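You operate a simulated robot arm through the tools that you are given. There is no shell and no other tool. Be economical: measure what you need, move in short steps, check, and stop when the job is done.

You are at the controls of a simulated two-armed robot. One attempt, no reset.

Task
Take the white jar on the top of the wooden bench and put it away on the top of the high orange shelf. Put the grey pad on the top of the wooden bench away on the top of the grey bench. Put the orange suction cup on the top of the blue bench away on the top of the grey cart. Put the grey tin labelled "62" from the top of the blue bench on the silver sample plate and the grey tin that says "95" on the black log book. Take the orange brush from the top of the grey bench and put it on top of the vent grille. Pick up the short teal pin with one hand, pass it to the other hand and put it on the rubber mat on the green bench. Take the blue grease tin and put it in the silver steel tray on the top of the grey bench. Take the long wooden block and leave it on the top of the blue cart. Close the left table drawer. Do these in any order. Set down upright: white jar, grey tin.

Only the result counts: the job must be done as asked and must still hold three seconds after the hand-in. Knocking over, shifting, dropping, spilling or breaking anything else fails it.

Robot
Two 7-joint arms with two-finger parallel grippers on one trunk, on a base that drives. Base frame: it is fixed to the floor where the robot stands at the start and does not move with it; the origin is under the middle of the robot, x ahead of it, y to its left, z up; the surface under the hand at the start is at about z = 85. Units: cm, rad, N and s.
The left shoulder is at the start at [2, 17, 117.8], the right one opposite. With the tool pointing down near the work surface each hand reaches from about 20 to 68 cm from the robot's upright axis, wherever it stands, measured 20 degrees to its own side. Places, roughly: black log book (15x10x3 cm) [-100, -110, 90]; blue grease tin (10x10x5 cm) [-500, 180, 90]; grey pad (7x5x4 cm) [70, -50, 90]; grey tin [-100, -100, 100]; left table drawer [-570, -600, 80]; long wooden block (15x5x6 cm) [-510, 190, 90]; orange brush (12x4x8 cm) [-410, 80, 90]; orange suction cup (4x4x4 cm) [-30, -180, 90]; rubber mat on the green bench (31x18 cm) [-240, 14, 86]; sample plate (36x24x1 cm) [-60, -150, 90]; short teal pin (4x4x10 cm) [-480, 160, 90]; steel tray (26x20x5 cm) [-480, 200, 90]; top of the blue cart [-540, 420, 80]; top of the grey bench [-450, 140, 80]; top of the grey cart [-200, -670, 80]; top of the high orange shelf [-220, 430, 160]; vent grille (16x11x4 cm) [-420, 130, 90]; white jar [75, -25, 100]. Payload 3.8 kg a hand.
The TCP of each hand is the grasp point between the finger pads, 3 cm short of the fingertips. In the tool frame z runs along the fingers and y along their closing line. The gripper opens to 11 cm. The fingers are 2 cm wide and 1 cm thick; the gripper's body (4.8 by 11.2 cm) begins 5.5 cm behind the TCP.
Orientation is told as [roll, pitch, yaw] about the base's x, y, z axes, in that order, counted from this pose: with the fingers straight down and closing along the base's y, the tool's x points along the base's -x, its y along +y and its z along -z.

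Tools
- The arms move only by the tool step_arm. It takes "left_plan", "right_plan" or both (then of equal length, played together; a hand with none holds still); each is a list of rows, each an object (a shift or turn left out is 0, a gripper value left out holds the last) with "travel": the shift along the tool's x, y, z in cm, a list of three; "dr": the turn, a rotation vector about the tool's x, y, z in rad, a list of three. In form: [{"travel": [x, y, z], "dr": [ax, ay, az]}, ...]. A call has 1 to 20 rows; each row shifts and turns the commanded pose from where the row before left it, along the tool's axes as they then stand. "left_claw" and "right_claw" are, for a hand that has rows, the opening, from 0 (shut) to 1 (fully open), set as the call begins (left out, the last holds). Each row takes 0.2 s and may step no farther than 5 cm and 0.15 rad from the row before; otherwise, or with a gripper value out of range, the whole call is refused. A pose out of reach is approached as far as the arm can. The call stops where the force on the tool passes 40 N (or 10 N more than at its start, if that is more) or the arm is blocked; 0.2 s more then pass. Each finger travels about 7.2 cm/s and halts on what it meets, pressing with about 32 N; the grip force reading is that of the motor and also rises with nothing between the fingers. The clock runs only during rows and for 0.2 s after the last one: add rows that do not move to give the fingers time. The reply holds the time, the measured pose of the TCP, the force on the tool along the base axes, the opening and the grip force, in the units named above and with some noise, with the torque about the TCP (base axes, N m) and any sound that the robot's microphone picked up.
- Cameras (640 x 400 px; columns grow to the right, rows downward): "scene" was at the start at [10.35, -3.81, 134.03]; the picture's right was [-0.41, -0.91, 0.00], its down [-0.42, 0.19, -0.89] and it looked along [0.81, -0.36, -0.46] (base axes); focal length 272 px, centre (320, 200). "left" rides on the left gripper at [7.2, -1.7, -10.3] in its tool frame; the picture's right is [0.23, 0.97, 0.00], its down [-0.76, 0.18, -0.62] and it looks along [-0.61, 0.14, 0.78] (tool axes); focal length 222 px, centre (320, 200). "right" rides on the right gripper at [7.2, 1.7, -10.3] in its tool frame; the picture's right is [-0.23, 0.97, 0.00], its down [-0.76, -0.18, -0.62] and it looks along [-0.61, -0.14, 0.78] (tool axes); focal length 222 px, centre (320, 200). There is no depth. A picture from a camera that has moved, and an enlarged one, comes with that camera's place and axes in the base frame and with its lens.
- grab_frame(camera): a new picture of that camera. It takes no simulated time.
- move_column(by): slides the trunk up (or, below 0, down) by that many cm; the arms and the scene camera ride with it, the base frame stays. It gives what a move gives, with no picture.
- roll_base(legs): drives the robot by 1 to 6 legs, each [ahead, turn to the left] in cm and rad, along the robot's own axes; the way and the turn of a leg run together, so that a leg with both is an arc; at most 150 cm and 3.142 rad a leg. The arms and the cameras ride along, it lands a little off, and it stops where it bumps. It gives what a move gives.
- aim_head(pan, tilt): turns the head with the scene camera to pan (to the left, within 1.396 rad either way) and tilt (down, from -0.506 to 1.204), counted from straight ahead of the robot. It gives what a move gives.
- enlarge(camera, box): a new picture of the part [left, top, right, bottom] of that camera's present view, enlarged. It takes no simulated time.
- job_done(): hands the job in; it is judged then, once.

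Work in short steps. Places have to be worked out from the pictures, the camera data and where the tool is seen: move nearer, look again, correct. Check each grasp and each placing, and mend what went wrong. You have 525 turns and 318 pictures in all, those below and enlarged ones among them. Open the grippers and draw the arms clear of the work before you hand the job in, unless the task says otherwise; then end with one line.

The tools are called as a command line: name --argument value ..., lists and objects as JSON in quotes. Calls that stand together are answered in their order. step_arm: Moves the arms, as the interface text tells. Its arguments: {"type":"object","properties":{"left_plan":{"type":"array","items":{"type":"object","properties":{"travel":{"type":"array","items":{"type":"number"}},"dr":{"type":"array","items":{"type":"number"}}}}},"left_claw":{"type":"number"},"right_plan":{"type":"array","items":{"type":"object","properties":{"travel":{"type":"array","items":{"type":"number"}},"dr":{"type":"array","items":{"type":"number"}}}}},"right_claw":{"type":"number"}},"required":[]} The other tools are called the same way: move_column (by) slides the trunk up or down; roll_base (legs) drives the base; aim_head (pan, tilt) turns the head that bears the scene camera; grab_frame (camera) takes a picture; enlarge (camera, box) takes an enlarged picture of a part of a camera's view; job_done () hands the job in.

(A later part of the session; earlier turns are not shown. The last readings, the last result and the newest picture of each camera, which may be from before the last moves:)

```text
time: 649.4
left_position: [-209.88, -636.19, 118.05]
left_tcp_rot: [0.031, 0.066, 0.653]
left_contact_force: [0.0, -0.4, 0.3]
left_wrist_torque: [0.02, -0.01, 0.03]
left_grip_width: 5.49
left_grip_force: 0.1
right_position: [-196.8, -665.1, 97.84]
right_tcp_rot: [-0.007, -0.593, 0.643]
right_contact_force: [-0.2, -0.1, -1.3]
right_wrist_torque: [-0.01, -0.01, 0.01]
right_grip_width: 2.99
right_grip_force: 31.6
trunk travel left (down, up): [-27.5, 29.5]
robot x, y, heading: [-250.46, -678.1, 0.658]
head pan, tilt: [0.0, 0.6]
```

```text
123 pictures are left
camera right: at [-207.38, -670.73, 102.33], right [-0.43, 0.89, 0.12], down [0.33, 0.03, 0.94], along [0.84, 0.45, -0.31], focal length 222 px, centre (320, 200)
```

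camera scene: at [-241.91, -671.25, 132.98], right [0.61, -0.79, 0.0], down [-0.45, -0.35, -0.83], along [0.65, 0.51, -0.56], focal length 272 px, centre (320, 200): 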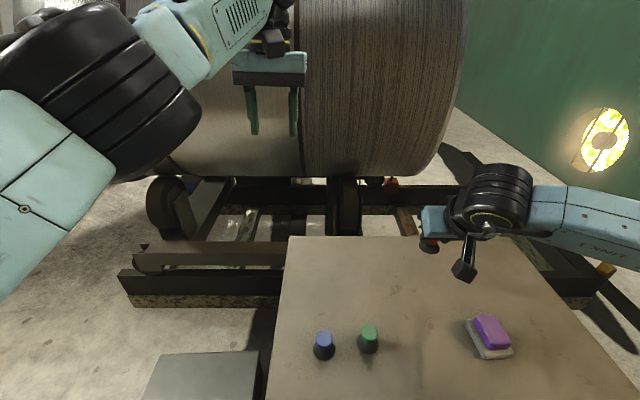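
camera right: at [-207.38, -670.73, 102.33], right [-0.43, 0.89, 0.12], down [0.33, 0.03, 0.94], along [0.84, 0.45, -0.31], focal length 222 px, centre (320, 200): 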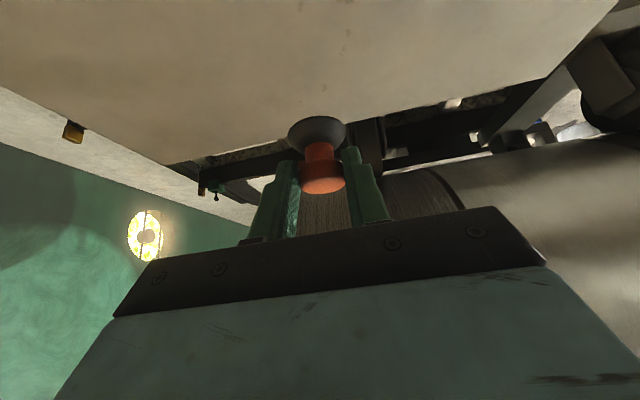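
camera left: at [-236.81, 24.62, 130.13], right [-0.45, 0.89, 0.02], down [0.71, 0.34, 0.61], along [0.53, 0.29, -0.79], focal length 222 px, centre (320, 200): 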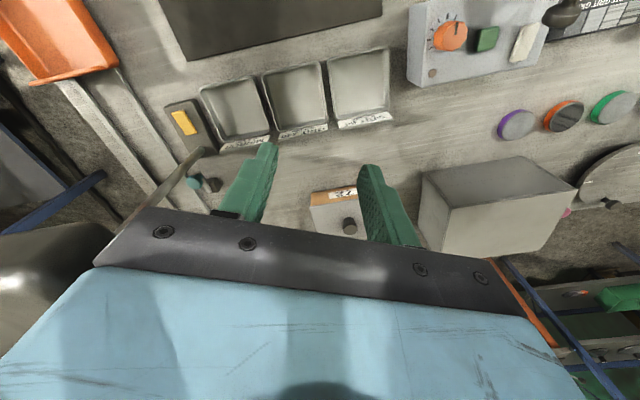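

Lower a further 12 cm, then slowly to contact.

step_arm --right_plan '[{"travel": [1.7, 0, 2.47]}, {"travel": [1.7, 0, 2.47]}, {"travel": [1.7, 0, 2.47]}, {"travel": [1.3, 0, 1.9]}, {"travel": [0, 0, 0]}]'

grab_frame --camera "scene"

grab_frame --camera "right"

```text
time: 650.6
left_position: [-209.83, -636.16, 118.03]
left_tcp_rot: [0.031, 0.067, 0.651]
left_contact_force: [-0.6, -0.6, -0.2]
left_wrist_torque: [-0.01, -0.01, 0.04]
left_grip_width: 5.51
left_grip_force: 0.1
right_position: [-197.07, -665.07, 86.48]
right_tcp_rot: [-0.004, -0.592, 0.645]
right_contact_force: [-0.5, 0.7, 0.0]
right_wrist_torque: [-0.01, -0.02, -0.01]
right_grip_width: 2.98
right_grip_force: 31.7
trunk travel left (down, up): [-27.5, 29.5]
robot x, y, heading: [-250.42, -678.27, 0.66]
head pan, tilt: [0.0, 0.6]
```

```text
122 pictures are left
camera scene: at [-241.9, -671.26, 132.98], right [0.61, -0.79, 0.0], down [-0.45, -0.35, -0.83], along [0.65, 0.51, -0.56], focal length 272 px, centre (320, 200)
```

scene: 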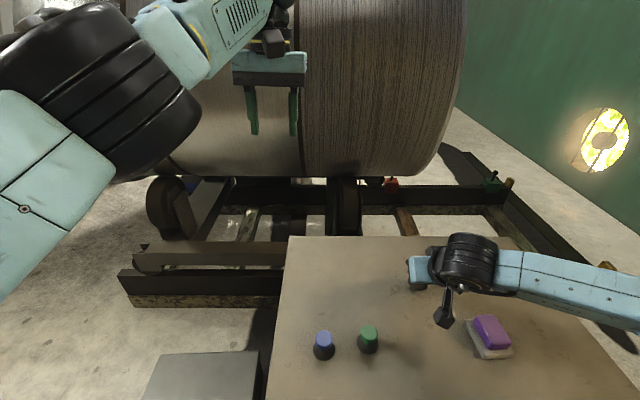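

```text
121 pictures are left
camera right: at [-207.53, -670.8, 91.01], right [-0.43, 0.89, 0.12], down [0.33, 0.03, 0.94], along [0.84, 0.45, -0.31], focal length 222 px, centre (320, 200)
```

right: 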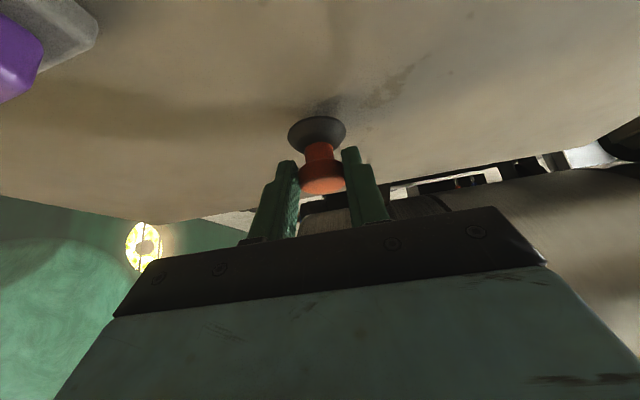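

Slow lowering to contact.

step_arm --right_plan '[{"travel": [0.2, 0, 0.29]}, {"travel": [0.2, 0, 0.29]}, {"travel": [0.2, 0, 0.29]}, {"travel": [0.14, 0, 0.2]}, {"travel": [0, 0, 0]}]'

```text
time: 651.8
left_position: [-209.77, -636.17, 118.07]
left_tcp_rot: [0.031, 0.067, 0.653]
left_contact_force: [-1.0, -0.8, -0.8]
left_wrist_torque: [-0.03, 0.04, 0.01]
left_grip_width: 5.49
left_grip_force: 0.0
right_position: [-197.09, -665.21, 85.1]
right_tcp_rot: [-0.005, -0.591, 0.645]
right_contact_force: [-0.4, 0.4, -1.5]
right_wrist_torque: [0.03, 0.03, 0.0]
right_grip_width: 2.98
right_grip_force: 31.8
trunk travel left (down, up): [-27.5, 29.5]
robot x, y, heading: [-250.66, -678.2, 0.658]
head pan, tilt: [0.0, 0.6]
```

step_arm --right_plan '[{"travel": [0.12, 0, 0.17]}, {"travel": [0.12, 0, 0.17]}, {"travel": [0.12, 0, 0.17]}, {"travel": [0, 0, 0]}]'

```text
time: 652.8
left_position: [-209.85, -636.24, 118.09]
left_tcp_rot: [0.029, 0.065, 0.653]
left_contact_force: [0.2, -0.3, 0.9]
left_wrist_torque: [0.03, -0.02, 0.01]
left_grip_width: 5.5
left_grip_force: 0.1
right_position: [-197.02, -665.11, 84.7]
right_tcp_rot: [-0.002, -0.597, 0.643]
right_contact_force: [-0.4, -1.4, 12.9]
right_wrist_torque: [0.1, -0.18, -0.01]
right_grip_width: 2.97
right_grip_force: 31.9
trunk travel left (down, up): [-27.5, 29.5]
robot x, y, heading: [-250.46, -677.88, 0.657]
head pan, tilt: [0.0, 0.6]
```

Contact. Open and withdraw along the tool axis.

step_arm --right_plan '[{"travel": [0, 0, 0]}, {"travel": [0, 0, 0]}, {"travel": [0, 0, 0]}]' --right_claw 0.5

step_arm --right_plan '[{"travel": [0, 0, -2]}, {"travel": [0, 0, -3]}, {"travel": [-1, 0, -4]}, {"travel": [-2, 0, -4]}, {"travel": [-2, 0, -4]}, {"travel": [-2, 0, -4]}, {"travel": [-2, 0, -4]}, {"travel": [-2, 0, -4]}, {"travel": [0, 0, 0]}]'

grab_frame --camera "scene"

```text
time: 653.6
left_position: [-209.89, -636.15, 118.15]
left_tcp_rot: [0.032, 0.066, 0.653]
left_contact_force: [-0.9, -0.8, -0.4]
left_wrist_torque: [0.03, -0.02, 0.03]
left_grip_width: 5.49
left_grip_force: 0.1
right_position: [-197.11, -665.22, 84.41]
right_tcp_rot: [-0.004, -0.591, 0.646]
right_contact_force: [0.1, 0.2, -0.3]
right_wrist_torque: [0.01, -0.01, 0.03]
right_grip_width: 5.52
right_grip_force: 0.2
trunk travel left (down, up): [-27.5, 29.5]
robot x, y, heading: [-250.33, -677.76, 0.66]
head pan, tilt: [0.0, 0.6]
```

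```text
time: 655.6
left_position: [-209.81, -636.14, 118.02]
left_tcp_rot: [0.032, 0.067, 0.652]
left_contact_force: [-0.4, 0.0, -0.4]
left_wrist_torque: [-0.03, 0.01, -0.03]
left_grip_width: 5.53
left_grip_force: 0.1
right_position: [-202.99, -669.52, 114.76]
right_tcp_rot: [-0.005, -0.592, 0.643]
right_contact_force: [0.1, 1.1, 0.6]
right_wrist_torque: [-0.01, -0.02, -0.05]
right_grip_width: 5.5
right_grip_force: 0.1
trunk travel left (down, up): [-27.5, 29.5]
robot x, y, heading: [-250.33, -677.84, 0.661]
head pan, tilt: [0.0, 0.6]
```

```text
120 pictures are left
camera scene: at [-241.87, -671.27, 132.98], right [0.61, -0.79, 0.0], down [-0.45, -0.35, -0.82], along [0.65, 0.51, -0.57], focal length 272 px, centre (320, 200)
```

scene: 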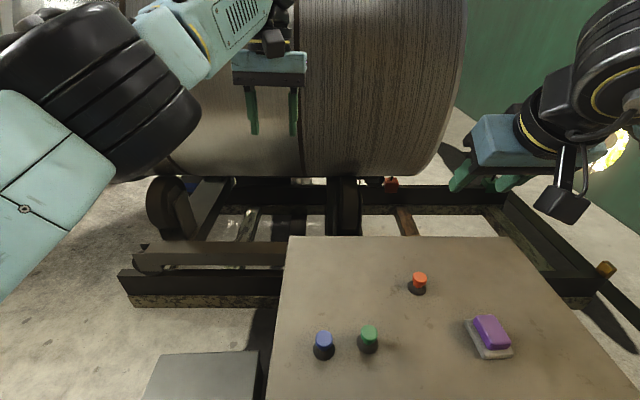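

Suction cup placed. Last: the drawer. I extend the right hand forward again for a narrow profile and reverse out of the lane.

step_arm --right_plan '[{"travel": [-3.2, 2.4, 2.2]}, {"travel": [-3.2, 2.4, 2.2]}, {"travel": [-3.2, 2.4, 2.2]}, {"travel": [-3.2, 2.4, 2.2]}, {"travel": [-3.2, 2.4, 2.2]}, {"travel": [-3.2, 2.2, 2.2]}, {"travel": [0, 0, 0]}]' --right_claw 0.1

roll_base --legs '[[-16, 0], [0, -1.575], [-60, 0]]'

roll_base --legs '[[-60, 0], [-50, 0]]'

```text
time: 657.2
left_position: [-209.78, -636.27, 118.05]
left_tcp_rot: [0.032, 0.067, 0.654]
left_contact_force: [0.0, 0.1, 0.2]
left_wrist_torque: [0.03, 0.0, 0.0]
left_grip_width: 5.49
left_grip_force: 0.0
right_position: [-192.3, -644.25, 114.41]
right_tcp_rot: [-0.005, -0.594, 0.643]
right_contact_force: [0.1, -0.9, 0.4]
right_wrist_torque: [0.0, 0.0, 0.01]
right_grip_width: 1.09
right_grip_force: 0.2
trunk travel left (down, up): [-27.5, 29.5]
robot x, y, heading: [-250.21, -678.18, 0.657]
head pan, tilt: [0.0, 0.6]
```

```text
time: 665.4
left_position: [-257.85, -681.21, 118.14]
left_tcp_rot: [0.032, 0.067, -0.918]
left_contact_force: [-0.7, 0.6, 0.1]
left_wrist_torque: [0.0, 0.02, 0.0]
left_grip_width: 5.49
left_grip_force: 0.1
right_position: [-266.02, -698.57, 114.38]
right_tcp_rot: [-0.005, -0.593, -0.928]
right_contact_force: [0.6, 0.0, 0.5]
right_wrist_torque: [-0.01, 0.0, 0.03]
right_grip_width: 1.09
right_grip_force: 0.2
trunk travel left (down, up): [-27.5, 29.5]
robot x, y, heading: [-299.64, -640.44, -0.91]
head pan, tilt: [0.0, 0.6]
```

```text
time: 671.3
left_position: [-324.66, -595.14, 118.08]
left_tcp_rot: [0.03, 0.066, -0.911]
left_contact_force: [0.9, -0.8, 0.3]
left_wrist_torque: [-0.02, -0.02, -0.07]
left_grip_width: 5.49
left_grip_force: 0.1
right_position: [-332.46, -612.54, 114.34]
right_tcp_rot: [-0.004, -0.594, -0.919]
right_contact_force: [-0.3, 0.4, 0.1]
right_wrist_torque: [-0.03, -0.01, -0.02]
right_grip_width: 1.1
right_grip_force: 0.1
trunk travel left (down, up): [-27.5, 29.5]
robot x, y, heading: [-366.57, -554.67, -0.907]
head pan, tilt: [0.0, 0.6]
```

Out of the lane. Reverse a bit more and turn left toward the drawer table.

roll_base --legs '[[-25, 0], [0, 2.0], [0, 2.0]]'

aim_head --pan 0.2 --tilt 0.35

grab_frame --camera "scene"

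```text
time: 682.7
left_position: [-439.87, -541.47, 118.09]
left_tcp_rot: [0.031, 0.066, 3.105]
left_contact_force: [-0.6, -0.7, -1.2]
left_wrist_torque: [0.02, 0.01, 0.05]
left_grip_width: 5.48
left_grip_force: 0.0
right_position: [-448.23, -524.18, 114.37]
right_tcp_rot: [-0.005, -0.59, 3.095]
right_contact_force: [0.2, 0.0, -0.2]
right_wrist_torque: [0.05, 0.02, -0.01]
right_grip_width: 1.12
right_grip_force: 0.1
trunk travel left (down, up): [-27.5, 29.5]
robot x, y, heading: [-382.08, -535.12, 3.11]
head pan, tilt: [0.0, 0.6]
```

```text
time: 683.5
left_position: [-439.91, -541.39, 118.09]
left_tcp_rot: [0.031, 0.067, 3.105]
left_contact_force: [0.8, 0.6, -0.1]
left_wrist_torque: [0.0, 0.01, 0.03]
left_grip_width: 5.52
left_grip_force: 0.1
right_position: [-448.25, -524.11, 114.31]
right_tcp_rot: [-0.007, -0.593, 3.094]
right_contact_force: [-0.2, 1.1, 0.7]
right_wrist_torque: [0.03, 0.0, -0.01]
right_grip_width: 1.09
right_grip_force: 0.0
trunk travel left (down, up): [-27.5, 29.5]
robot x, y, heading: [-381.68, -535.37, 3.106]
head pan, tilt: [0.201, 0.351]
```

```text
119 pictures are left
camera scene: at [-393.36, -536.74, 135.25], right [-0.17, 0.99, 0.0], down [0.34, 0.06, -0.94], along [-0.93, -0.16, -0.34], focal length 272 px, centre (320, 200)
```

scene: 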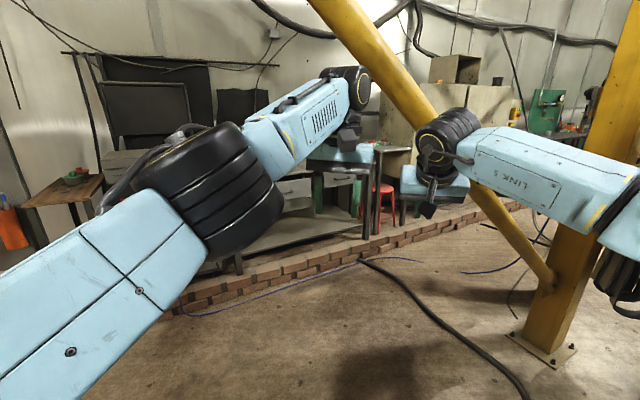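

Yellow X-bracing spans ahead in a plane; its clear opening is high around here. I turn to face the far wall and drive under it to see the table.

roll_base --legs '[[0, 0.69], [90, 0]]'

aim_head --pan -0.4 --tilt 0.4

grab_frame --camera "scene"

```text
time: 690.0
left_position: [-494.64, -630.13, 118.09]
left_tcp_rot: [0.033, 0.068, -2.507]
left_contact_force: [0.1, 0.3, 0.4]
left_wrist_torque: [-0.02, -0.01, -0.03]
left_grip_width: 5.52
left_grip_force: 0.1
right_position: [-511.88, -621.75, 114.29]
right_tcp_rot: [-0.004, -0.591, -2.515]
right_contact_force: [-0.4, -0.3, 0.9]
right_wrist_torque: [0.02, 0.01, 0.01]
right_grip_width: 1.12
right_grip_force: 0.1
trunk travel left (down, up): [-27.5, 29.5]
robot x, y, heading: [-453.1, -589.41, -2.501]
head pan, tilt: [0.201, 0.351]
```

```text
time: 691.0
left_position: [-494.59, -630.12, 118.03]
left_tcp_rot: [0.031, 0.066, -2.508]
left_contact_force: [0.3, -0.2, 0.3]
left_wrist_torque: [-0.01, 0.0, 0.04]
left_grip_width: 5.5
left_grip_force: 0.1
right_position: [-511.85, -621.71, 114.38]
right_tcp_rot: [-0.006, -0.592, -2.517]
right_contact_force: [-0.4, -0.3, 0.4]
right_wrist_torque: [-0.01, 0.02, -0.01]
right_grip_width: 1.12
right_grip_force: 0.1
trunk travel left (down, up): [-27.5, 29.5]
robot x, y, heading: [-453.26, -589.17, -2.501]
head pan, tilt: [-0.4, 0.4]
```

```text
118 pictures are left
camera scene: at [-463.96, -592.66, 134.8], right [-0.24, 0.97, 0.0], down [0.38, 0.09, -0.92], along [-0.89, -0.22, -0.39], focal length 272 px, centre (320, 200)
```

scene: 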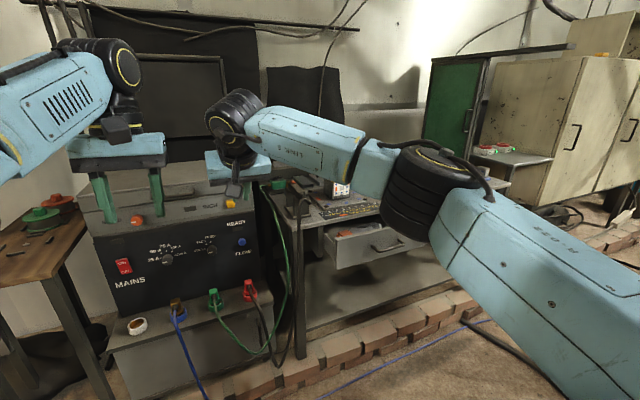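

The open drawer is at about (-561,-592). I retract both hands and reposition in front of it (e≈-748, n≈140).

step_arm --right_plan '[{"travel": [3.5, -1.5, -2.4]}, {"travel": [3.5, -1.5, -2.4]}, {"travel": [3.5, -1.5, -2.4]}, {"travel": [3.5, -1.5, -2.4]}, {"travel": [3.5, -1.5, -2.4]}]' --left_plan '[{"travel": [3, 1.5, 0]}, {"travel": [3, 1.5, 0]}, {"travel": [3, 1.5, 0]}, {"travel": [3, 1.5, 0]}, {"travel": [3, 1.5, 0]}]'

roll_base --legs '[[0, -0.997], [55, 0], [0, 1.014]]'

aim_head --pan -0.1 --tilt 0.6

grab_frame --camera "scene"

```text
time: 692.2
left_position: [-477.88, -627.14, 119.39]
left_tcp_rot: [0.034, 0.064, -2.506]
left_contact_force: [0.9, 0.2, 0.3]
left_wrist_torque: [0.01, 0.06, 0.02]
left_grip_width: 5.51
left_grip_force: 0.0
right_position: [-498.94, -603.21, 114.6]
right_tcp_rot: [-0.004, -0.593, -2.516]
right_contact_force: [-0.1, 0.5, -0.3]
right_wrist_torque: [-0.01, 0.0, 0.01]
right_grip_width: 1.11
right_grip_force: 0.0
trunk travel left (down, up): [-27.5, 29.5]
robot x, y, heading: [-453.22, -588.91, -2.5]
head pan, tilt: [-0.4, 0.4]
```

```text
time: 700.5
left_position: [-530.01, -606.95, 119.36]
left_tcp_rot: [0.032, 0.066, -2.513]
left_contact_force: [0.7, -0.9, 0.1]
left_wrist_torque: [0.01, -0.01, -0.03]
left_grip_width: 5.47
left_grip_force: 0.0
right_position: [-550.67, -583.04, 114.63]
right_tcp_rot: [-0.005, -0.592, -2.521]
right_contact_force: [-0.1, -0.2, 1.0]
right_wrist_torque: [0.0, 0.02, -0.02]
right_grip_width: 1.11
right_grip_force: 0.1
trunk travel left (down, up): [-27.5, 29.5]
robot x, y, heading: [-504.73, -569.26, -2.506]
head pan, tilt: [-0.4, 0.4]
```

```text
time: 701.3
left_position: [-529.93, -607.01, 119.4]
left_tcp_rot: [0.031, 0.067, -2.513]
left_contact_force: [-0.4, 0.1, 0.8]
left_wrist_torque: [-0.01, 0.0, 0.01]
left_grip_width: 5.53
left_grip_force: 0.1
right_position: [-550.58, -583.23, 114.59]
right_tcp_rot: [-0.006, -0.59, -2.522]
right_contact_force: [-0.4, 0.2, -0.2]
right_wrist_torque: [0.02, -0.02, 0.02]
right_grip_width: 1.09
right_grip_force: 0.1
trunk travel left (down, up): [-27.5, 29.5]
robot x, y, heading: [-504.45, -569.27, -2.511]
head pan, tilt: [-0.099, 0.6]
```

```text
117 pictures are left
camera scene: at [-514.09, -575.02, 132.99], right [-0.51, 0.86, 0.0], down [0.49, 0.29, -0.83], along [-0.71, -0.42, -0.56], focal length 272 px, centre (320, 200)
```

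scene: 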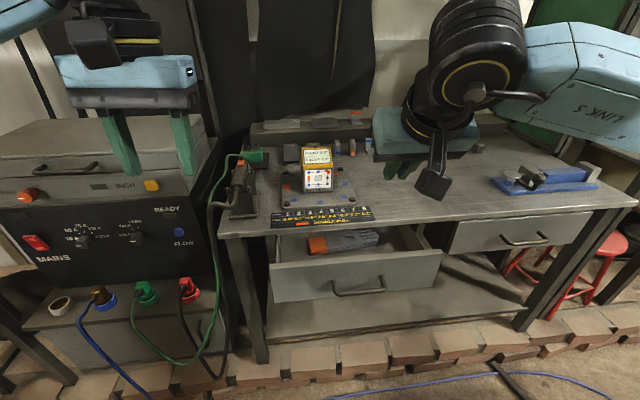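

The left drawer is open ~8–10 cm. I'll push its front panel above the handle with the closed right gripper: pitch it forward to ~1.0 rad and lower it in front of the panel.

step_arm --right_plan '[{"dr": [0, -0.135, 0]}, {"dr": [0, -0.135, 0]}, {"dr": [0, -0.135, 0]}, {"travel": [3.0, 0, 2.5]}, {"travel": [3.0, 0, 2.5]}, {"travel": [3.0, 0, 2.5]}, {"travel": [3.0, 0, 2.5]}, {"travel": [3.0, 0, 2.5]}, {"travel": [3.0, 0, 2.5]}, {"travel": [3.0, 0, 2.5]}, {"travel": [3.0, 0, 2.5]}, {"travel": [0, 0, 0]}]' --right_claw 0

grab_frame --camera "scene"

grab_frame --camera "right"

```text
time: 703.9
left_position: [-529.9, -607.01, 119.43]
left_tcp_rot: [0.031, 0.067, -2.515]
left_contact_force: [-0.3, 0.0, 0.3]
left_wrist_torque: [0.0, 0.01, -0.01]
left_grip_width: 5.49
left_grip_force: 0.0
right_position: [-552.51, -588.39, 85.82]
right_tcp_rot: [-0.016, -0.99, -2.52]
right_contact_force: [0.4, -0.7, -0.3]
right_wrist_torque: [0.0, -0.01, -0.01]
right_grip_width: 0.01
right_grip_force: 32.0
right hand out of reach, approached as far as the arm can: row 9, 10, 11
trunk travel left (down, up): [-27.5, 29.5]
robot x, y, heading: [-504.78, -569.32, -2.503]
head pan, tilt: [-0.099, 0.6]
```

```text
116 pictures are left
camera scene: at [-514.09, -574.98, 132.98], right [-0.51, 0.86, 0.0], down [0.49, 0.29, -0.83], along [-0.71, -0.42, -0.56], focal length 272 px, centre (320, 200)
```

scene: 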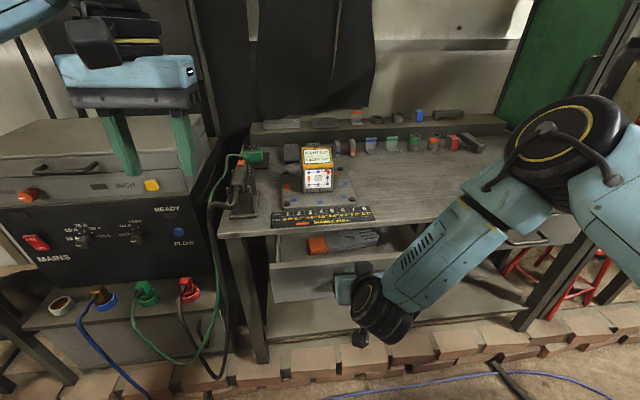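

```text
115 pictures are left
camera right: at [-541.26, -582.55, 85.45], right [0.45, -0.87, 0.18], down [-0.01, 0.2, 0.98], along [-0.89, -0.45, 0.08], focal length 222 px, centre (320, 200)
```

right: 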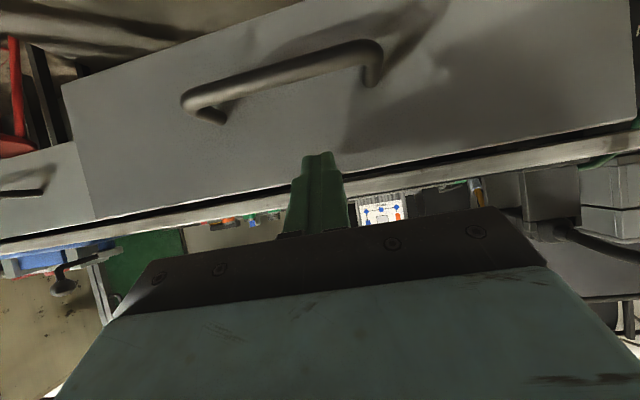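

The tip is ~3–4 cm in front of the panel but near its top edge (z≈85) at the arm's lower limit. I lower the trunk 5 cm for a better push height.

move_column --by -5

grab_frame --camera "right"

```text
time: 704.9
left_position: [-529.81, -607.02, 114.4]
left_tcp_rot: [0.031, 0.063, -2.513]
left_contact_force: [0.1, 0.7, 0.7]
left_wrist_torque: [-0.02, -0.02, 0.03]
left_grip_width: 5.52
left_grip_force: 0.1
right_position: [-552.62, -588.57, 80.98]
right_tcp_rot: [-0.015, -0.994, -2.521]
right_contact_force: [-1.6, -2.0, 13.3]
right_wrist_torque: [-0.03, 0.11, -0.03]
right_grip_width: 0.0
right_grip_force: 31.8
trunk travel left (down, up): [-22.5, 34.5]
robot x, y, heading: [-504.47, -568.92, -2.512]
head pan, tilt: [-0.099, 0.6]
```

```text
114 pictures are left
camera right: at [-541.31, -582.68, 80.61], right [0.46, -0.87, 0.18], down [-0.01, 0.2, 0.98], along [-0.89, -0.45, 0.09], focal length 222 px, centre (320, 200)
```

right: 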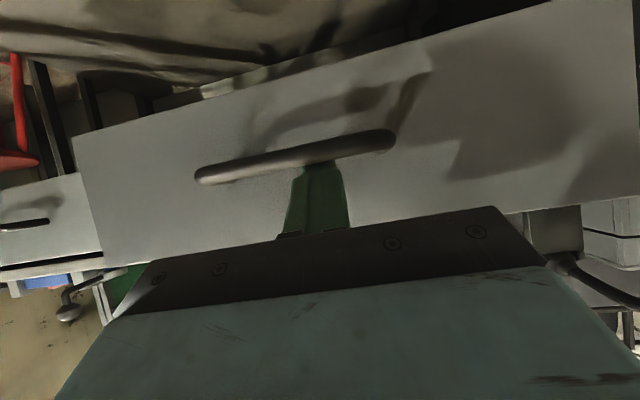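

The fingertip touches the handle from above. Raise 1.5 cm, then push straight forward in small steps.

move_column --by 1.5

step_arm --right_plan '[{"travel": [-0.54, 0, 0.84]}, {"travel": [-0.54, 0, 0.84]}, {"travel": [-0.54, 0, 0.84]}, {"travel": [0, 0, 0]}]'

grab_frame --camera "scene"

```text
time: 705.5
left_position: [-529.9, -607.0, 115.86]
left_tcp_rot: [0.032, 0.067, -2.513]
left_contact_force: [1.0, 0.2, -0.4]
left_wrist_torque: [0.01, -0.06, 0.0]
left_grip_width: 5.51
left_grip_force: 0.1
right_position: [-552.48, -588.4, 82.35]
right_tcp_rot: [-0.018, -0.987, -2.519]
right_contact_force: [0.1, -0.4, -0.5]
right_wrist_torque: [0.02, -0.01, 0.02]
right_grip_width: 0.0
right_grip_force: 32.3
trunk travel left (down, up): [-24.0, 33.0]
robot x, y, heading: [-504.66, -569.36, -2.504]
head pan, tilt: [-0.099, 0.6]
```

```text
time: 706.5
left_position: [-529.95, -607.07, 115.74]
left_tcp_rot: [0.032, 0.066, -2.513]
left_contact_force: [-0.3, -0.8, 0.3]
left_wrist_torque: [0.03, 0.0, 0.01]
left_grip_width: 5.51
left_grip_force: 0.0
right_position: [-555.05, -590.11, 82.3]
right_tcp_rot: [-0.017, -0.99, -2.518]
right_contact_force: [1.2, 0.7, -0.4]
right_wrist_torque: [-0.02, 0.04, -0.02]
right_grip_width: 0.0
right_grip_force: 32.1
trunk travel left (down, up): [-24.0, 33.0]
robot x, y, heading: [-505.0, -569.22, -2.509]
head pan, tilt: [-0.099, 0.6]
```

```text
113 pictures are left
camera scene: at [-514.08, -575.02, 129.48], right [-0.51, 0.86, 0.0], down [0.49, 0.29, -0.83], along [-0.71, -0.42, -0.56], focal length 272 px, centre (320, 200)
```

scene: 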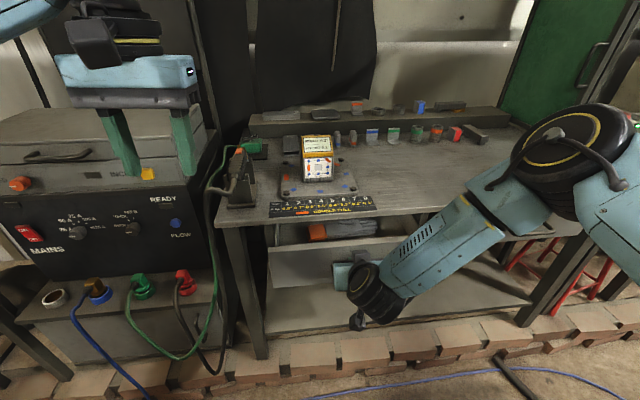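

No contact yet. Continue pushing 8 cm.

step_arm --right_plan '[{"travel": [-0.54, 0, 0.84]}, {"travel": [-0.54, 0, 0.84]}, {"travel": [-0.54, 0, 0.84]}, {"travel": [-0.54, 0, 0.84]}, {"travel": [-0.54, 0, 0.84]}, {"travel": [-0.54, 0, 0.84]}, {"travel": [-0.54, 0, 0.84]}, {"travel": [-0.54, 0, 0.84]}]'

grab_frame --camera "scene"

grab_frame --camera "right"

```text
time: 708.3
left_position: [-529.91, -606.99, 115.82]
left_tcp_rot: [0.03, 0.067, -2.514]
left_contact_force: [0.2, -0.6, 0.2]
left_wrist_torque: [0.0, 0.02, -0.02]
left_grip_width: 5.53
left_grip_force: 0.1
right_position: [-561.58, -594.71, 82.3]
right_tcp_rot: [-0.018, -0.991, -2.518]
right_contact_force: [0.1, -0.1, -0.7]
right_wrist_torque: [0.0, 0.01, 0.0]
right_grip_width: 0.0
right_grip_force: 31.8
trunk travel left (down, up): [-24.0, 33.0]
robot x, y, heading: [-504.83, -569.06, -2.51]
head pan, tilt: [-0.099, 0.6]
```

```text
112 pictures are left
camera scene: at [-514.08, -575.03, 129.48], right [-0.51, 0.86, 0.0], down [0.49, 0.29, -0.83], along [-0.71, -0.42, -0.56], focal length 272 px, centre (320, 200)
```

scene: 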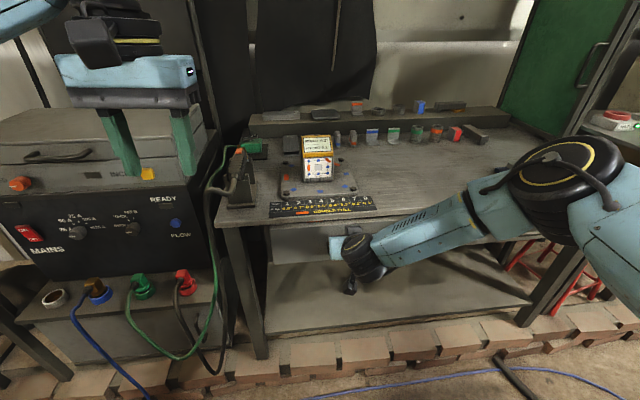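

```text
111 pictures are left
camera right: at [-550.22, -588.85, 81.92], right [0.45, -0.87, 0.18], down [-0.01, 0.2, 0.98], along [-0.89, -0.45, 0.08], focal length 222 px, centre (320, 200)
```

right: 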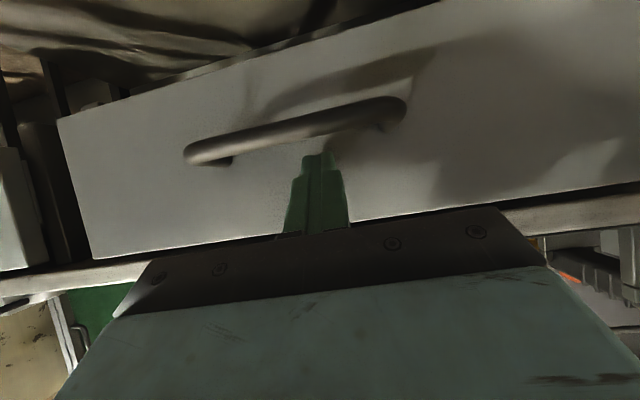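

The drawer has moved in nearly flush. Continue until resistance.

step_arm --right_plan '[{"travel": [-0.54, 0, 0.84]}, {"travel": [-0.54, 0, 0.84]}, {"travel": [-0.54, 0, 0.84]}, {"travel": [-0.54, 0, 0.84]}]'

grab_frame --camera "scene"

grab_frame --camera "right"

```text
time: 708.9
left_position: [-529.73, -606.76, 115.99]
left_tcp_rot: [0.032, 0.064, -2.515]
left_contact_force: [-0.4, 0.0, -0.8]
left_wrist_torque: [0.02, 0.02, 0.01]
left_grip_width: 5.5
left_grip_force: 0.2
right_position: [-562.22, -595.54, 81.86]
right_tcp_rot: [-0.014, -0.973, -2.517]
right_contact_force: [18.9, 15.6, 9.9]
right_wrist_torque: [-0.09, -0.02, -0.03]
right_grip_width: 0.01
right_grip_force: 32.5
trunk travel left (down, up): [-24.0, 33.0]
robot x, y, heading: [-504.44, -569.03, -2.508]
head pan, tilt: [-0.099, 0.6]
stopped in row 3 (right hand): the force on the tool passed its limit at 56 N (the readings are from after the stop); the commanded pose is now the measured one
```

```text
110 pictures are left
camera scene: at [-513.79, -574.76, 129.52], right [-0.51, 0.86, 0.0], down [0.49, 0.29, -0.83], along [-0.71, -0.42, -0.56], focal length 272 px, centre (320, 200)
```

scene: 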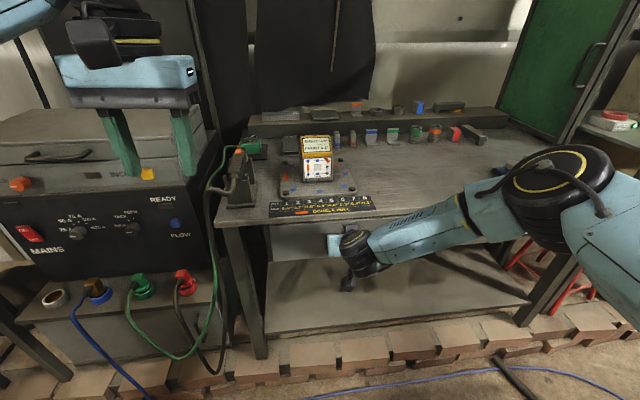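

```text
109 pictures are left
camera right: at [-550.95, -589.48, 81.64], right [0.46, -0.87, 0.18], down [-0.03, 0.19, 0.98], along [-0.89, -0.45, 0.06], focal length 222 px, centre (320, 200)
```

right: 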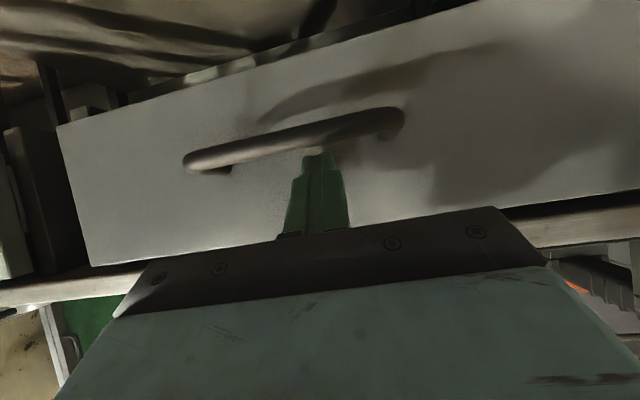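

Stopped at 56 N: the drawer has hit its end. Retract the hand and check flushness with the right drawer.

step_arm --right_plan '[{"travel": [1.6, 0, -2.5]}, {"travel": [1.6, 0, -2.5]}, {"travel": [1.6, 0, -2.5]}, {"travel": [1.6, 0, -2.5]}, {"travel": [1.6, 0, -2.5]}, {"travel": [-2.5, 0, -3]}, {"travel": [-2.5, 0, -3]}, {"travel": [-2.5, 0, -3]}, {"travel": [-2.5, -2, -3]}, {"travel": [-2.5, -3, -2]}, {"travel": [-2.5, -3, -2]}, {"travel": [-2.5, -3, -2]}, {"travel": [0, 0, 0]}]'

grab_frame --camera "scene"

```text
time: 711.7
left_position: [-529.93, -607.09, 115.95]
left_tcp_rot: [0.029, 0.068, -2.514]
left_contact_force: [0.5, 0.0, -0.5]
left_wrist_torque: [0.02, -0.02, 0.01]
left_grip_width: 5.5
left_grip_force: 0.2
right_position: [-552.58, -575.58, 107.21]
right_tcp_rot: [-0.02, -0.977, -2.513]
right_contact_force: [0.2, -0.1, 0.1]
right_wrist_torque: [0.03, 0.01, -0.01]
right_grip_width: 0.0
right_grip_force: 32.1
trunk travel left (down, up): [-24.0, 33.0]
robot x, y, heading: [-504.29, -568.8, -2.511]
head pan, tilt: [-0.099, 0.6]
```

```text
108 pictures are left
camera scene: at [-514.0, -575.02, 129.48], right [-0.51, 0.86, 0.0], down [0.49, 0.29, -0.83], along [-0.71, -0.42, -0.56], focal length 272 px, centre (320, 200)
```

scene: 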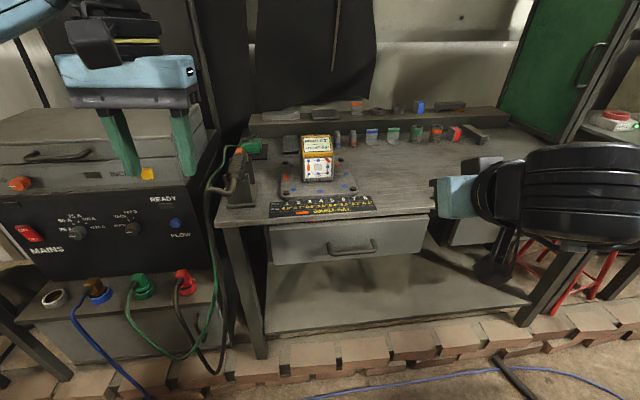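

Closed. Enlarge to confirm flush with the right drawer.

enlarge --camera "scene" --box '[215, 180, 535, 300]'

```text
2.00 times, centred on (375, 240) of scene
camera zoom: at [-514.0, -575.02, 129.48], right [-0.51, 0.86, 0.0], down [0.49, 0.29, -0.83], along [-0.71, -0.42, -0.56], focal length 543 px, centre (210, 120)
```

zoom: 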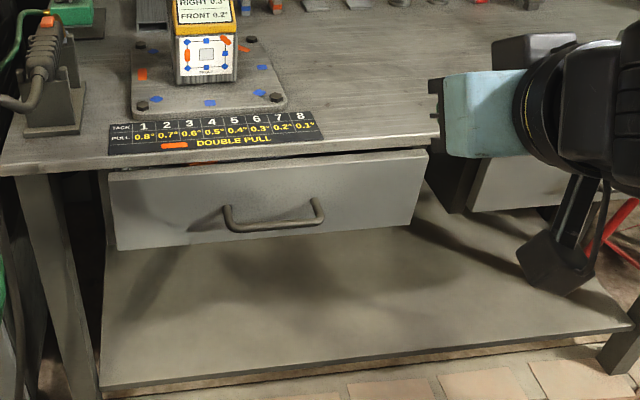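

A thin sliver of interior still shows; I move the hand aside to compare with the right drawer.

step_arm --right_plan '[{"travel": [-2, -4, -2]}, {"travel": [-2, -4, -2]}, {"travel": [-2, -4, -2]}, {"travel": [-2, -4, -2]}, {"travel": [0, 0, 0]}]'

enlarge --camera "scene" --box '[215, 180, 615, 300]'

```text
time: 712.9
left_position: [-529.92, -606.85, 115.8]
left_tcp_rot: [0.03, 0.067, -2.514]
left_contact_force: [-0.1, -0.1, 0.4]
left_wrist_torque: [-0.02, 0.01, -0.02]
left_grip_width: 5.48
left_grip_force: 0.0
right_position: [-559.97, -561.29, 118.16]
right_tcp_rot: [-0.017, -0.979, -2.515]
right_contact_force: [0.0, -0.3, -0.2]
right_wrist_torque: [-0.02, 0.02, 0.0]
right_grip_width: 0.0
right_grip_force: 32.5
trunk travel left (down, up): [-24.0, 33.0]
robot x, y, heading: [-504.87, -569.12, -2.506]
head pan, tilt: [-0.099, 0.6]
```

```text
1.60 times, centred on (415, 240) of scene
camera zoom: at [-514.05, -575.0, 129.48], right [-0.51, 0.86, 0.0], down [0.49, 0.29, -0.82], along [-0.71, -0.42, -0.57], focal length 435 px, centre (168, 136)
```

zoom: 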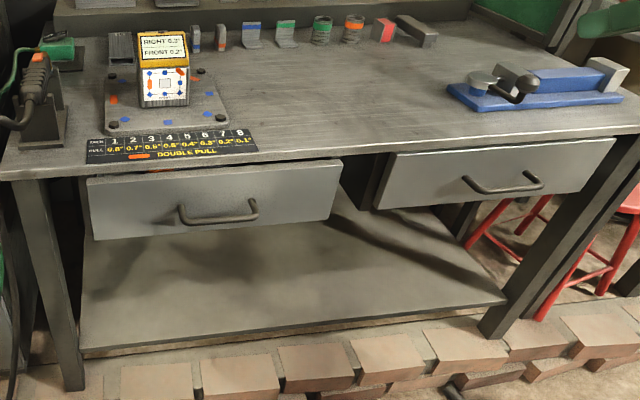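

The left drawer still protrudes ~1.5 cm — likely my palm met the tabletop edge. I'll push again on the handle with a flatter hand: lower the trunk 6 cm, pitch to ~1.17 and approach.

move_column --by -6

step_arm --right_plan '[{"travel": [0, 4.4, 0], "dr": [0, -0.1, 0]}, {"travel": [0, 4.4, 0], "dr": [0, -0.1, 0]}, {"travel": [0, 4.4, 0]}, {"travel": [0, 4.4, 0]}, {"travel": [0, 4.4, 0]}, {"travel": [3.28, 0, 2.65]}, {"travel": [3.28, 0, 2.65]}, {"travel": [3.28, 0, 2.65]}, {"travel": [3.28, 0, 2.65]}, {"travel": [3.28, 0, 2.65]}, {"travel": [3.28, 0, 2.65]}, {"travel": [3.28, 0, 2.65]}, {"travel": [0, 0, 0]}]'

grab_frame --camera "right"

grab_frame --camera "scene"

```text
time: 713.9
left_position: [-529.97, -607.02, 109.79]
left_tcp_rot: [0.032, 0.066, -2.515]
left_contact_force: [-0.8, -0.7, 0.3]
left_wrist_torque: [0.01, -0.02, -0.02]
left_grip_width: 5.49
left_grip_force: 0.0
right_position: [-559.96, -561.2, 112.04]
right_tcp_rot: [-0.017, -0.978, -2.518]
right_contact_force: [-0.3, 0.6, 0.5]
right_wrist_torque: [0.03, -0.01, -0.05]
right_grip_width: 0.0
right_grip_force: 32.3
trunk travel left (down, up): [-18.0, 39.0]
robot x, y, heading: [-504.85, -569.11, -2.508]
head pan, tilt: [-0.099, 0.6]
```

```text
time: 716.7
left_position: [-529.98, -606.89, 109.91]
left_tcp_rot: [0.031, 0.067, -2.514]
left_contact_force: [0.2, -0.2, -1.1]
left_wrist_torque: [-0.01, 0.02, 0.02]
left_grip_width: 5.52
left_grip_force: 0.0
right_position: [-553.65, -587.73, 87.32]
right_tcp_rot: [-0.035, -1.17, -2.51]
right_contact_force: [1.0, 0.2, 0.1]
right_wrist_torque: [0.03, 0.02, 0.01]
right_grip_width: 0.01
right_grip_force: 32.2
right hand out of reach, approached as far as the arm can: row 2, 3, 11, 12
trunk travel left (down, up): [-18.0, 39.0]
robot x, y, heading: [-504.39, -569.1, -2.511]
head pan, tilt: [-0.099, 0.6]
```

```text
105 pictures are left
camera right: at [-542.64, -582.1, 84.63], right [0.48, -0.85, 0.2], down [0.14, 0.29, 0.95], along [-0.87, -0.43, 0.26], focal length 222 px, centre (320, 200)
```

right: 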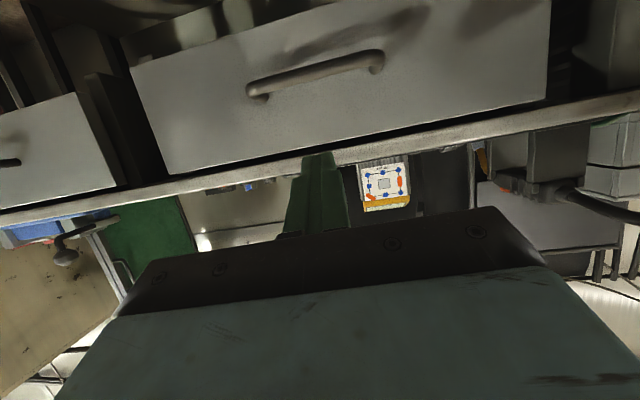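

```text
104 pictures are left
camera scene: at [-514.11, -574.91, 123.48], right [-0.51, 0.86, 0.0], down [0.49, 0.29, -0.82], along [-0.71, -0.42, -0.57], focal length 272 px, centre (320, 200)
```

scene: 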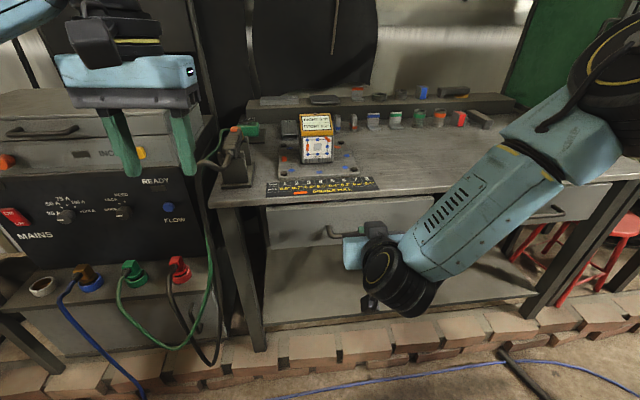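

Lower the trunk 7.5 cm so the fingertip is level with the handle.

move_column --by -7.5

grab_frame --camera "right"

```text
time: 717.8
left_position: [-530.02, -606.94, 102.3]
left_tcp_rot: [0.031, 0.066, -2.513]
left_contact_force: [-0.1, 0.0, -0.3]
left_wrist_torque: [0.01, -0.03, 0.01]
left_grip_width: 5.5
left_grip_force: 0.1
right_position: [-553.58, -587.81, 79.87]
right_tcp_rot: [-0.033, -1.173, -2.508]
right_contact_force: [0.6, 0.1, -0.1]
right_wrist_torque: [-0.03, 0.01, -0.02]
right_grip_width: 0.01
right_grip_force: 32.1
trunk travel left (down, up): [-10.5, 46.5]
robot x, y, heading: [-504.78, -569.08, -2.505]
head pan, tilt: [-0.099, 0.6]
```

```text
103 pictures are left
camera right: at [-542.57, -582.13, 77.18], right [0.48, -0.85, 0.2], down [0.14, 0.29, 0.95], along [-0.87, -0.43, 0.26], focal length 222 px, centre (320, 200)
```

right: 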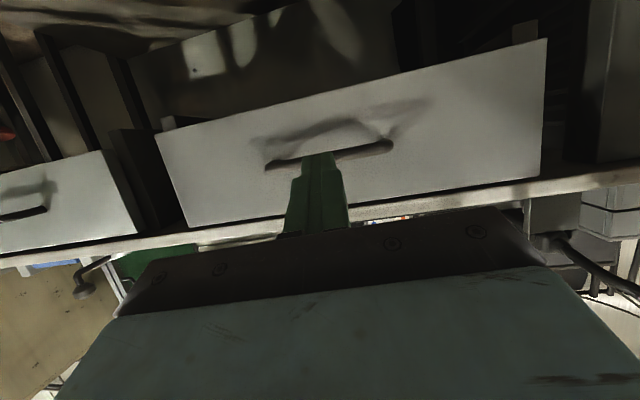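

The fingertip is aligned with the handle bar. Push forward step by step.

step_arm --right_plan '[{"travel": [-0.39, 0, 0.92]}, {"travel": [-0.39, 0, 0.92]}, {"travel": [-0.39, 0, 0.92]}, {"travel": [-0.39, 0, 0.92]}, {"travel": [-0.39, 0, 0.92]}, {"travel": [-0.39, 0, 0.92]}, {"travel": [-0.39, 0, 0.92]}, {"travel": [-0.39, 0, 0.92]}]'

grab_frame --camera "right"

```text
time: 719.6
left_position: [-529.69, -606.69, 102.53]
left_tcp_rot: [0.032, 0.062, -2.517]
left_contact_force: [0.8, 0.4, 0.4]
left_wrist_torque: [-0.02, 0.03, -0.01]
left_grip_width: 5.51
left_grip_force: 0.1
right_position: [-559.36, -591.77, 79.78]
right_tcp_rot: [-0.033, -1.166, -2.506]
right_contact_force: [18.6, 19.4, 15.8]
right_wrist_torque: [-0.27, 0.22, 0.05]
right_grip_width: 0.0
right_grip_force: 32.0
trunk travel left (down, up): [-10.5, 46.5]
robot x, y, heading: [-504.75, -569.17, -2.512]
head pan, tilt: [-0.099, 0.6]
stopped in row 8 (right hand): the force on the tool passed its limit at 51 N (the readings are from after the stop); the commanded pose is now the measured one
```

```text
102 pictures are left
camera right: at [-548.29, -586.07, 77.18], right [0.48, -0.85, 0.2], down [0.13, 0.29, 0.95], along [-0.87, -0.43, 0.25], focal length 222 px, centre (320, 200)
```

right: 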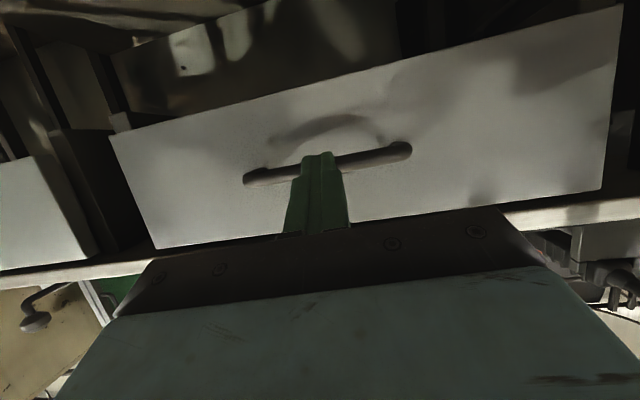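

Stopped at 51 N, and in this view the left panel is now collinear with the right one. Retract and verify.

step_arm --right_plan '[{"travel": [1.5, 0, -3.5]}, {"travel": [1.5, 0, -3.5]}, {"travel": [1.5, 0, -3.5]}, {"travel": [0, -4.5, 0]}, {"travel": [0, -4.5, 0]}, {"travel": [-3, -3, -1]}, {"travel": [-3, -3, -1]}, {"travel": [-3, -3, -1]}, {"travel": [-3, -3, -1]}, {"travel": [-3, -3, -1]}, {"travel": [-3, -3, -1]}, {"travel": [0, 0, 0]}]'

move_column --by 17

enlarge --camera "scene" --box '[215, 180, 615, 300]'

```text
time: 722.2
left_position: [-529.95, -606.96, 102.33]
left_tcp_rot: [0.032, 0.067, -2.515]
left_contact_force: [0.2, 0.0, 0.2]
left_wrist_torque: [0.02, 0.01, 0.0]
left_grip_width: 5.52
left_grip_force: 0.1
right_position: [-564.3, -568.93, 102.65]
right_tcp_rot: [-0.032, -1.159, -2.508]
right_contact_force: [0.0, 0.1, -0.7]
right_wrist_torque: [-0.04, -0.01, 0.03]
right_grip_width: 0.01
right_grip_force: 31.7
right hand out of reach, approached as far as the arm can: row 4, 5
trunk travel left (down, up): [-10.5, 46.5]
robot x, y, heading: [-504.58, -569.47, -2.505]
head pan, tilt: [-0.099, 0.6]
```

```text
time: 724.2
left_position: [-529.98, -607.0, 119.35]
left_tcp_rot: [0.032, 0.066, -2.515]
left_contact_force: [0.7, -0.1, 0.8]
left_wrist_torque: [0.03, -0.02, 0.05]
left_grip_width: 5.52
left_grip_force: 0.0
right_position: [-564.4, -569.14, 119.62]
right_tcp_rot: [-0.032, -1.16, -2.507]
right_contact_force: [0.0, -0.2, 0.6]
right_wrist_torque: [0.02, 0.03, 0.02]
right_grip_width: 0.0
right_grip_force: 32.4
trunk travel left (down, up): [-27.5, 29.5]
robot x, y, heading: [-504.4, -569.27, -2.507]
head pan, tilt: [-0.099, 0.6]
```

```text
1.60 times, centred on (415, 240) of scene
camera zoom: at [-514.02, -574.92, 132.97], right [-0.51, 0.86, 0.0], down [0.49, 0.29, -0.83], along [-0.71, -0.42, -0.56], focal length 435 px, centre (168, 136)
```

zoom: 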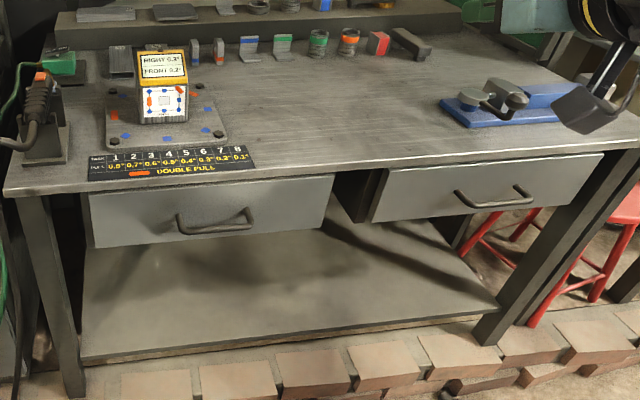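

Zoom tighter on the drawers' top edges.

enlarge --camera "scene" --box '[255, 205, 455, 265]'

enlarge --camera "scene" --box '[415, 190, 615, 250]'

```text
3.20 times, centred on (355, 235) of scene
camera zoom: at [-514.02, -574.92, 132.97], right [-0.51, 0.86, 0.0], down [0.49, 0.29, -0.83], along [-0.71, -0.42, -0.56], focal length 870 px, centre (208, 88)
```

zoom: 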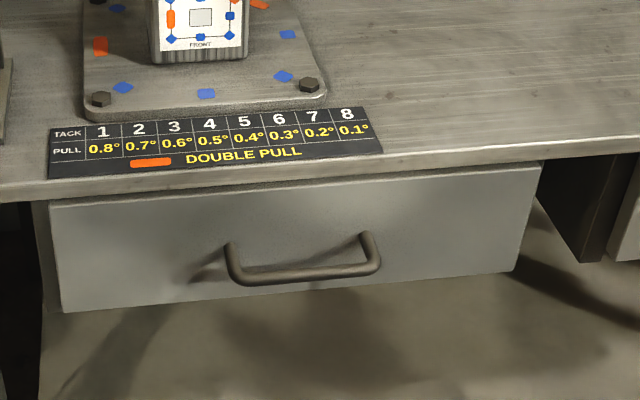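

```text
3.20 times, centred on (515, 220) of scene
camera zoom: at [-514.02, -574.92, 132.97], right [-0.51, 0.86, 0.0], down [0.49, 0.29, -0.83], along [-0.71, -0.42, -0.56], focal length 870 px, centre (-304, 136)
```

zoom: 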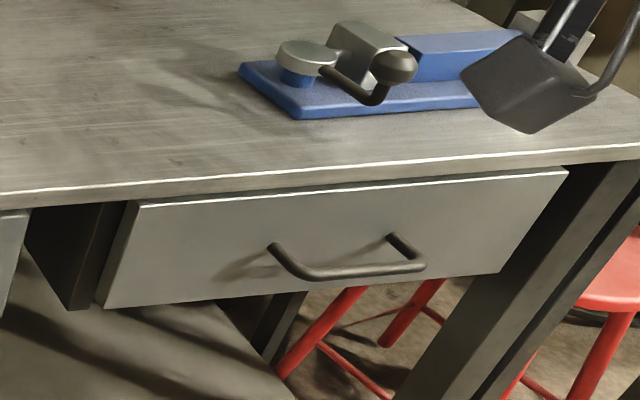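

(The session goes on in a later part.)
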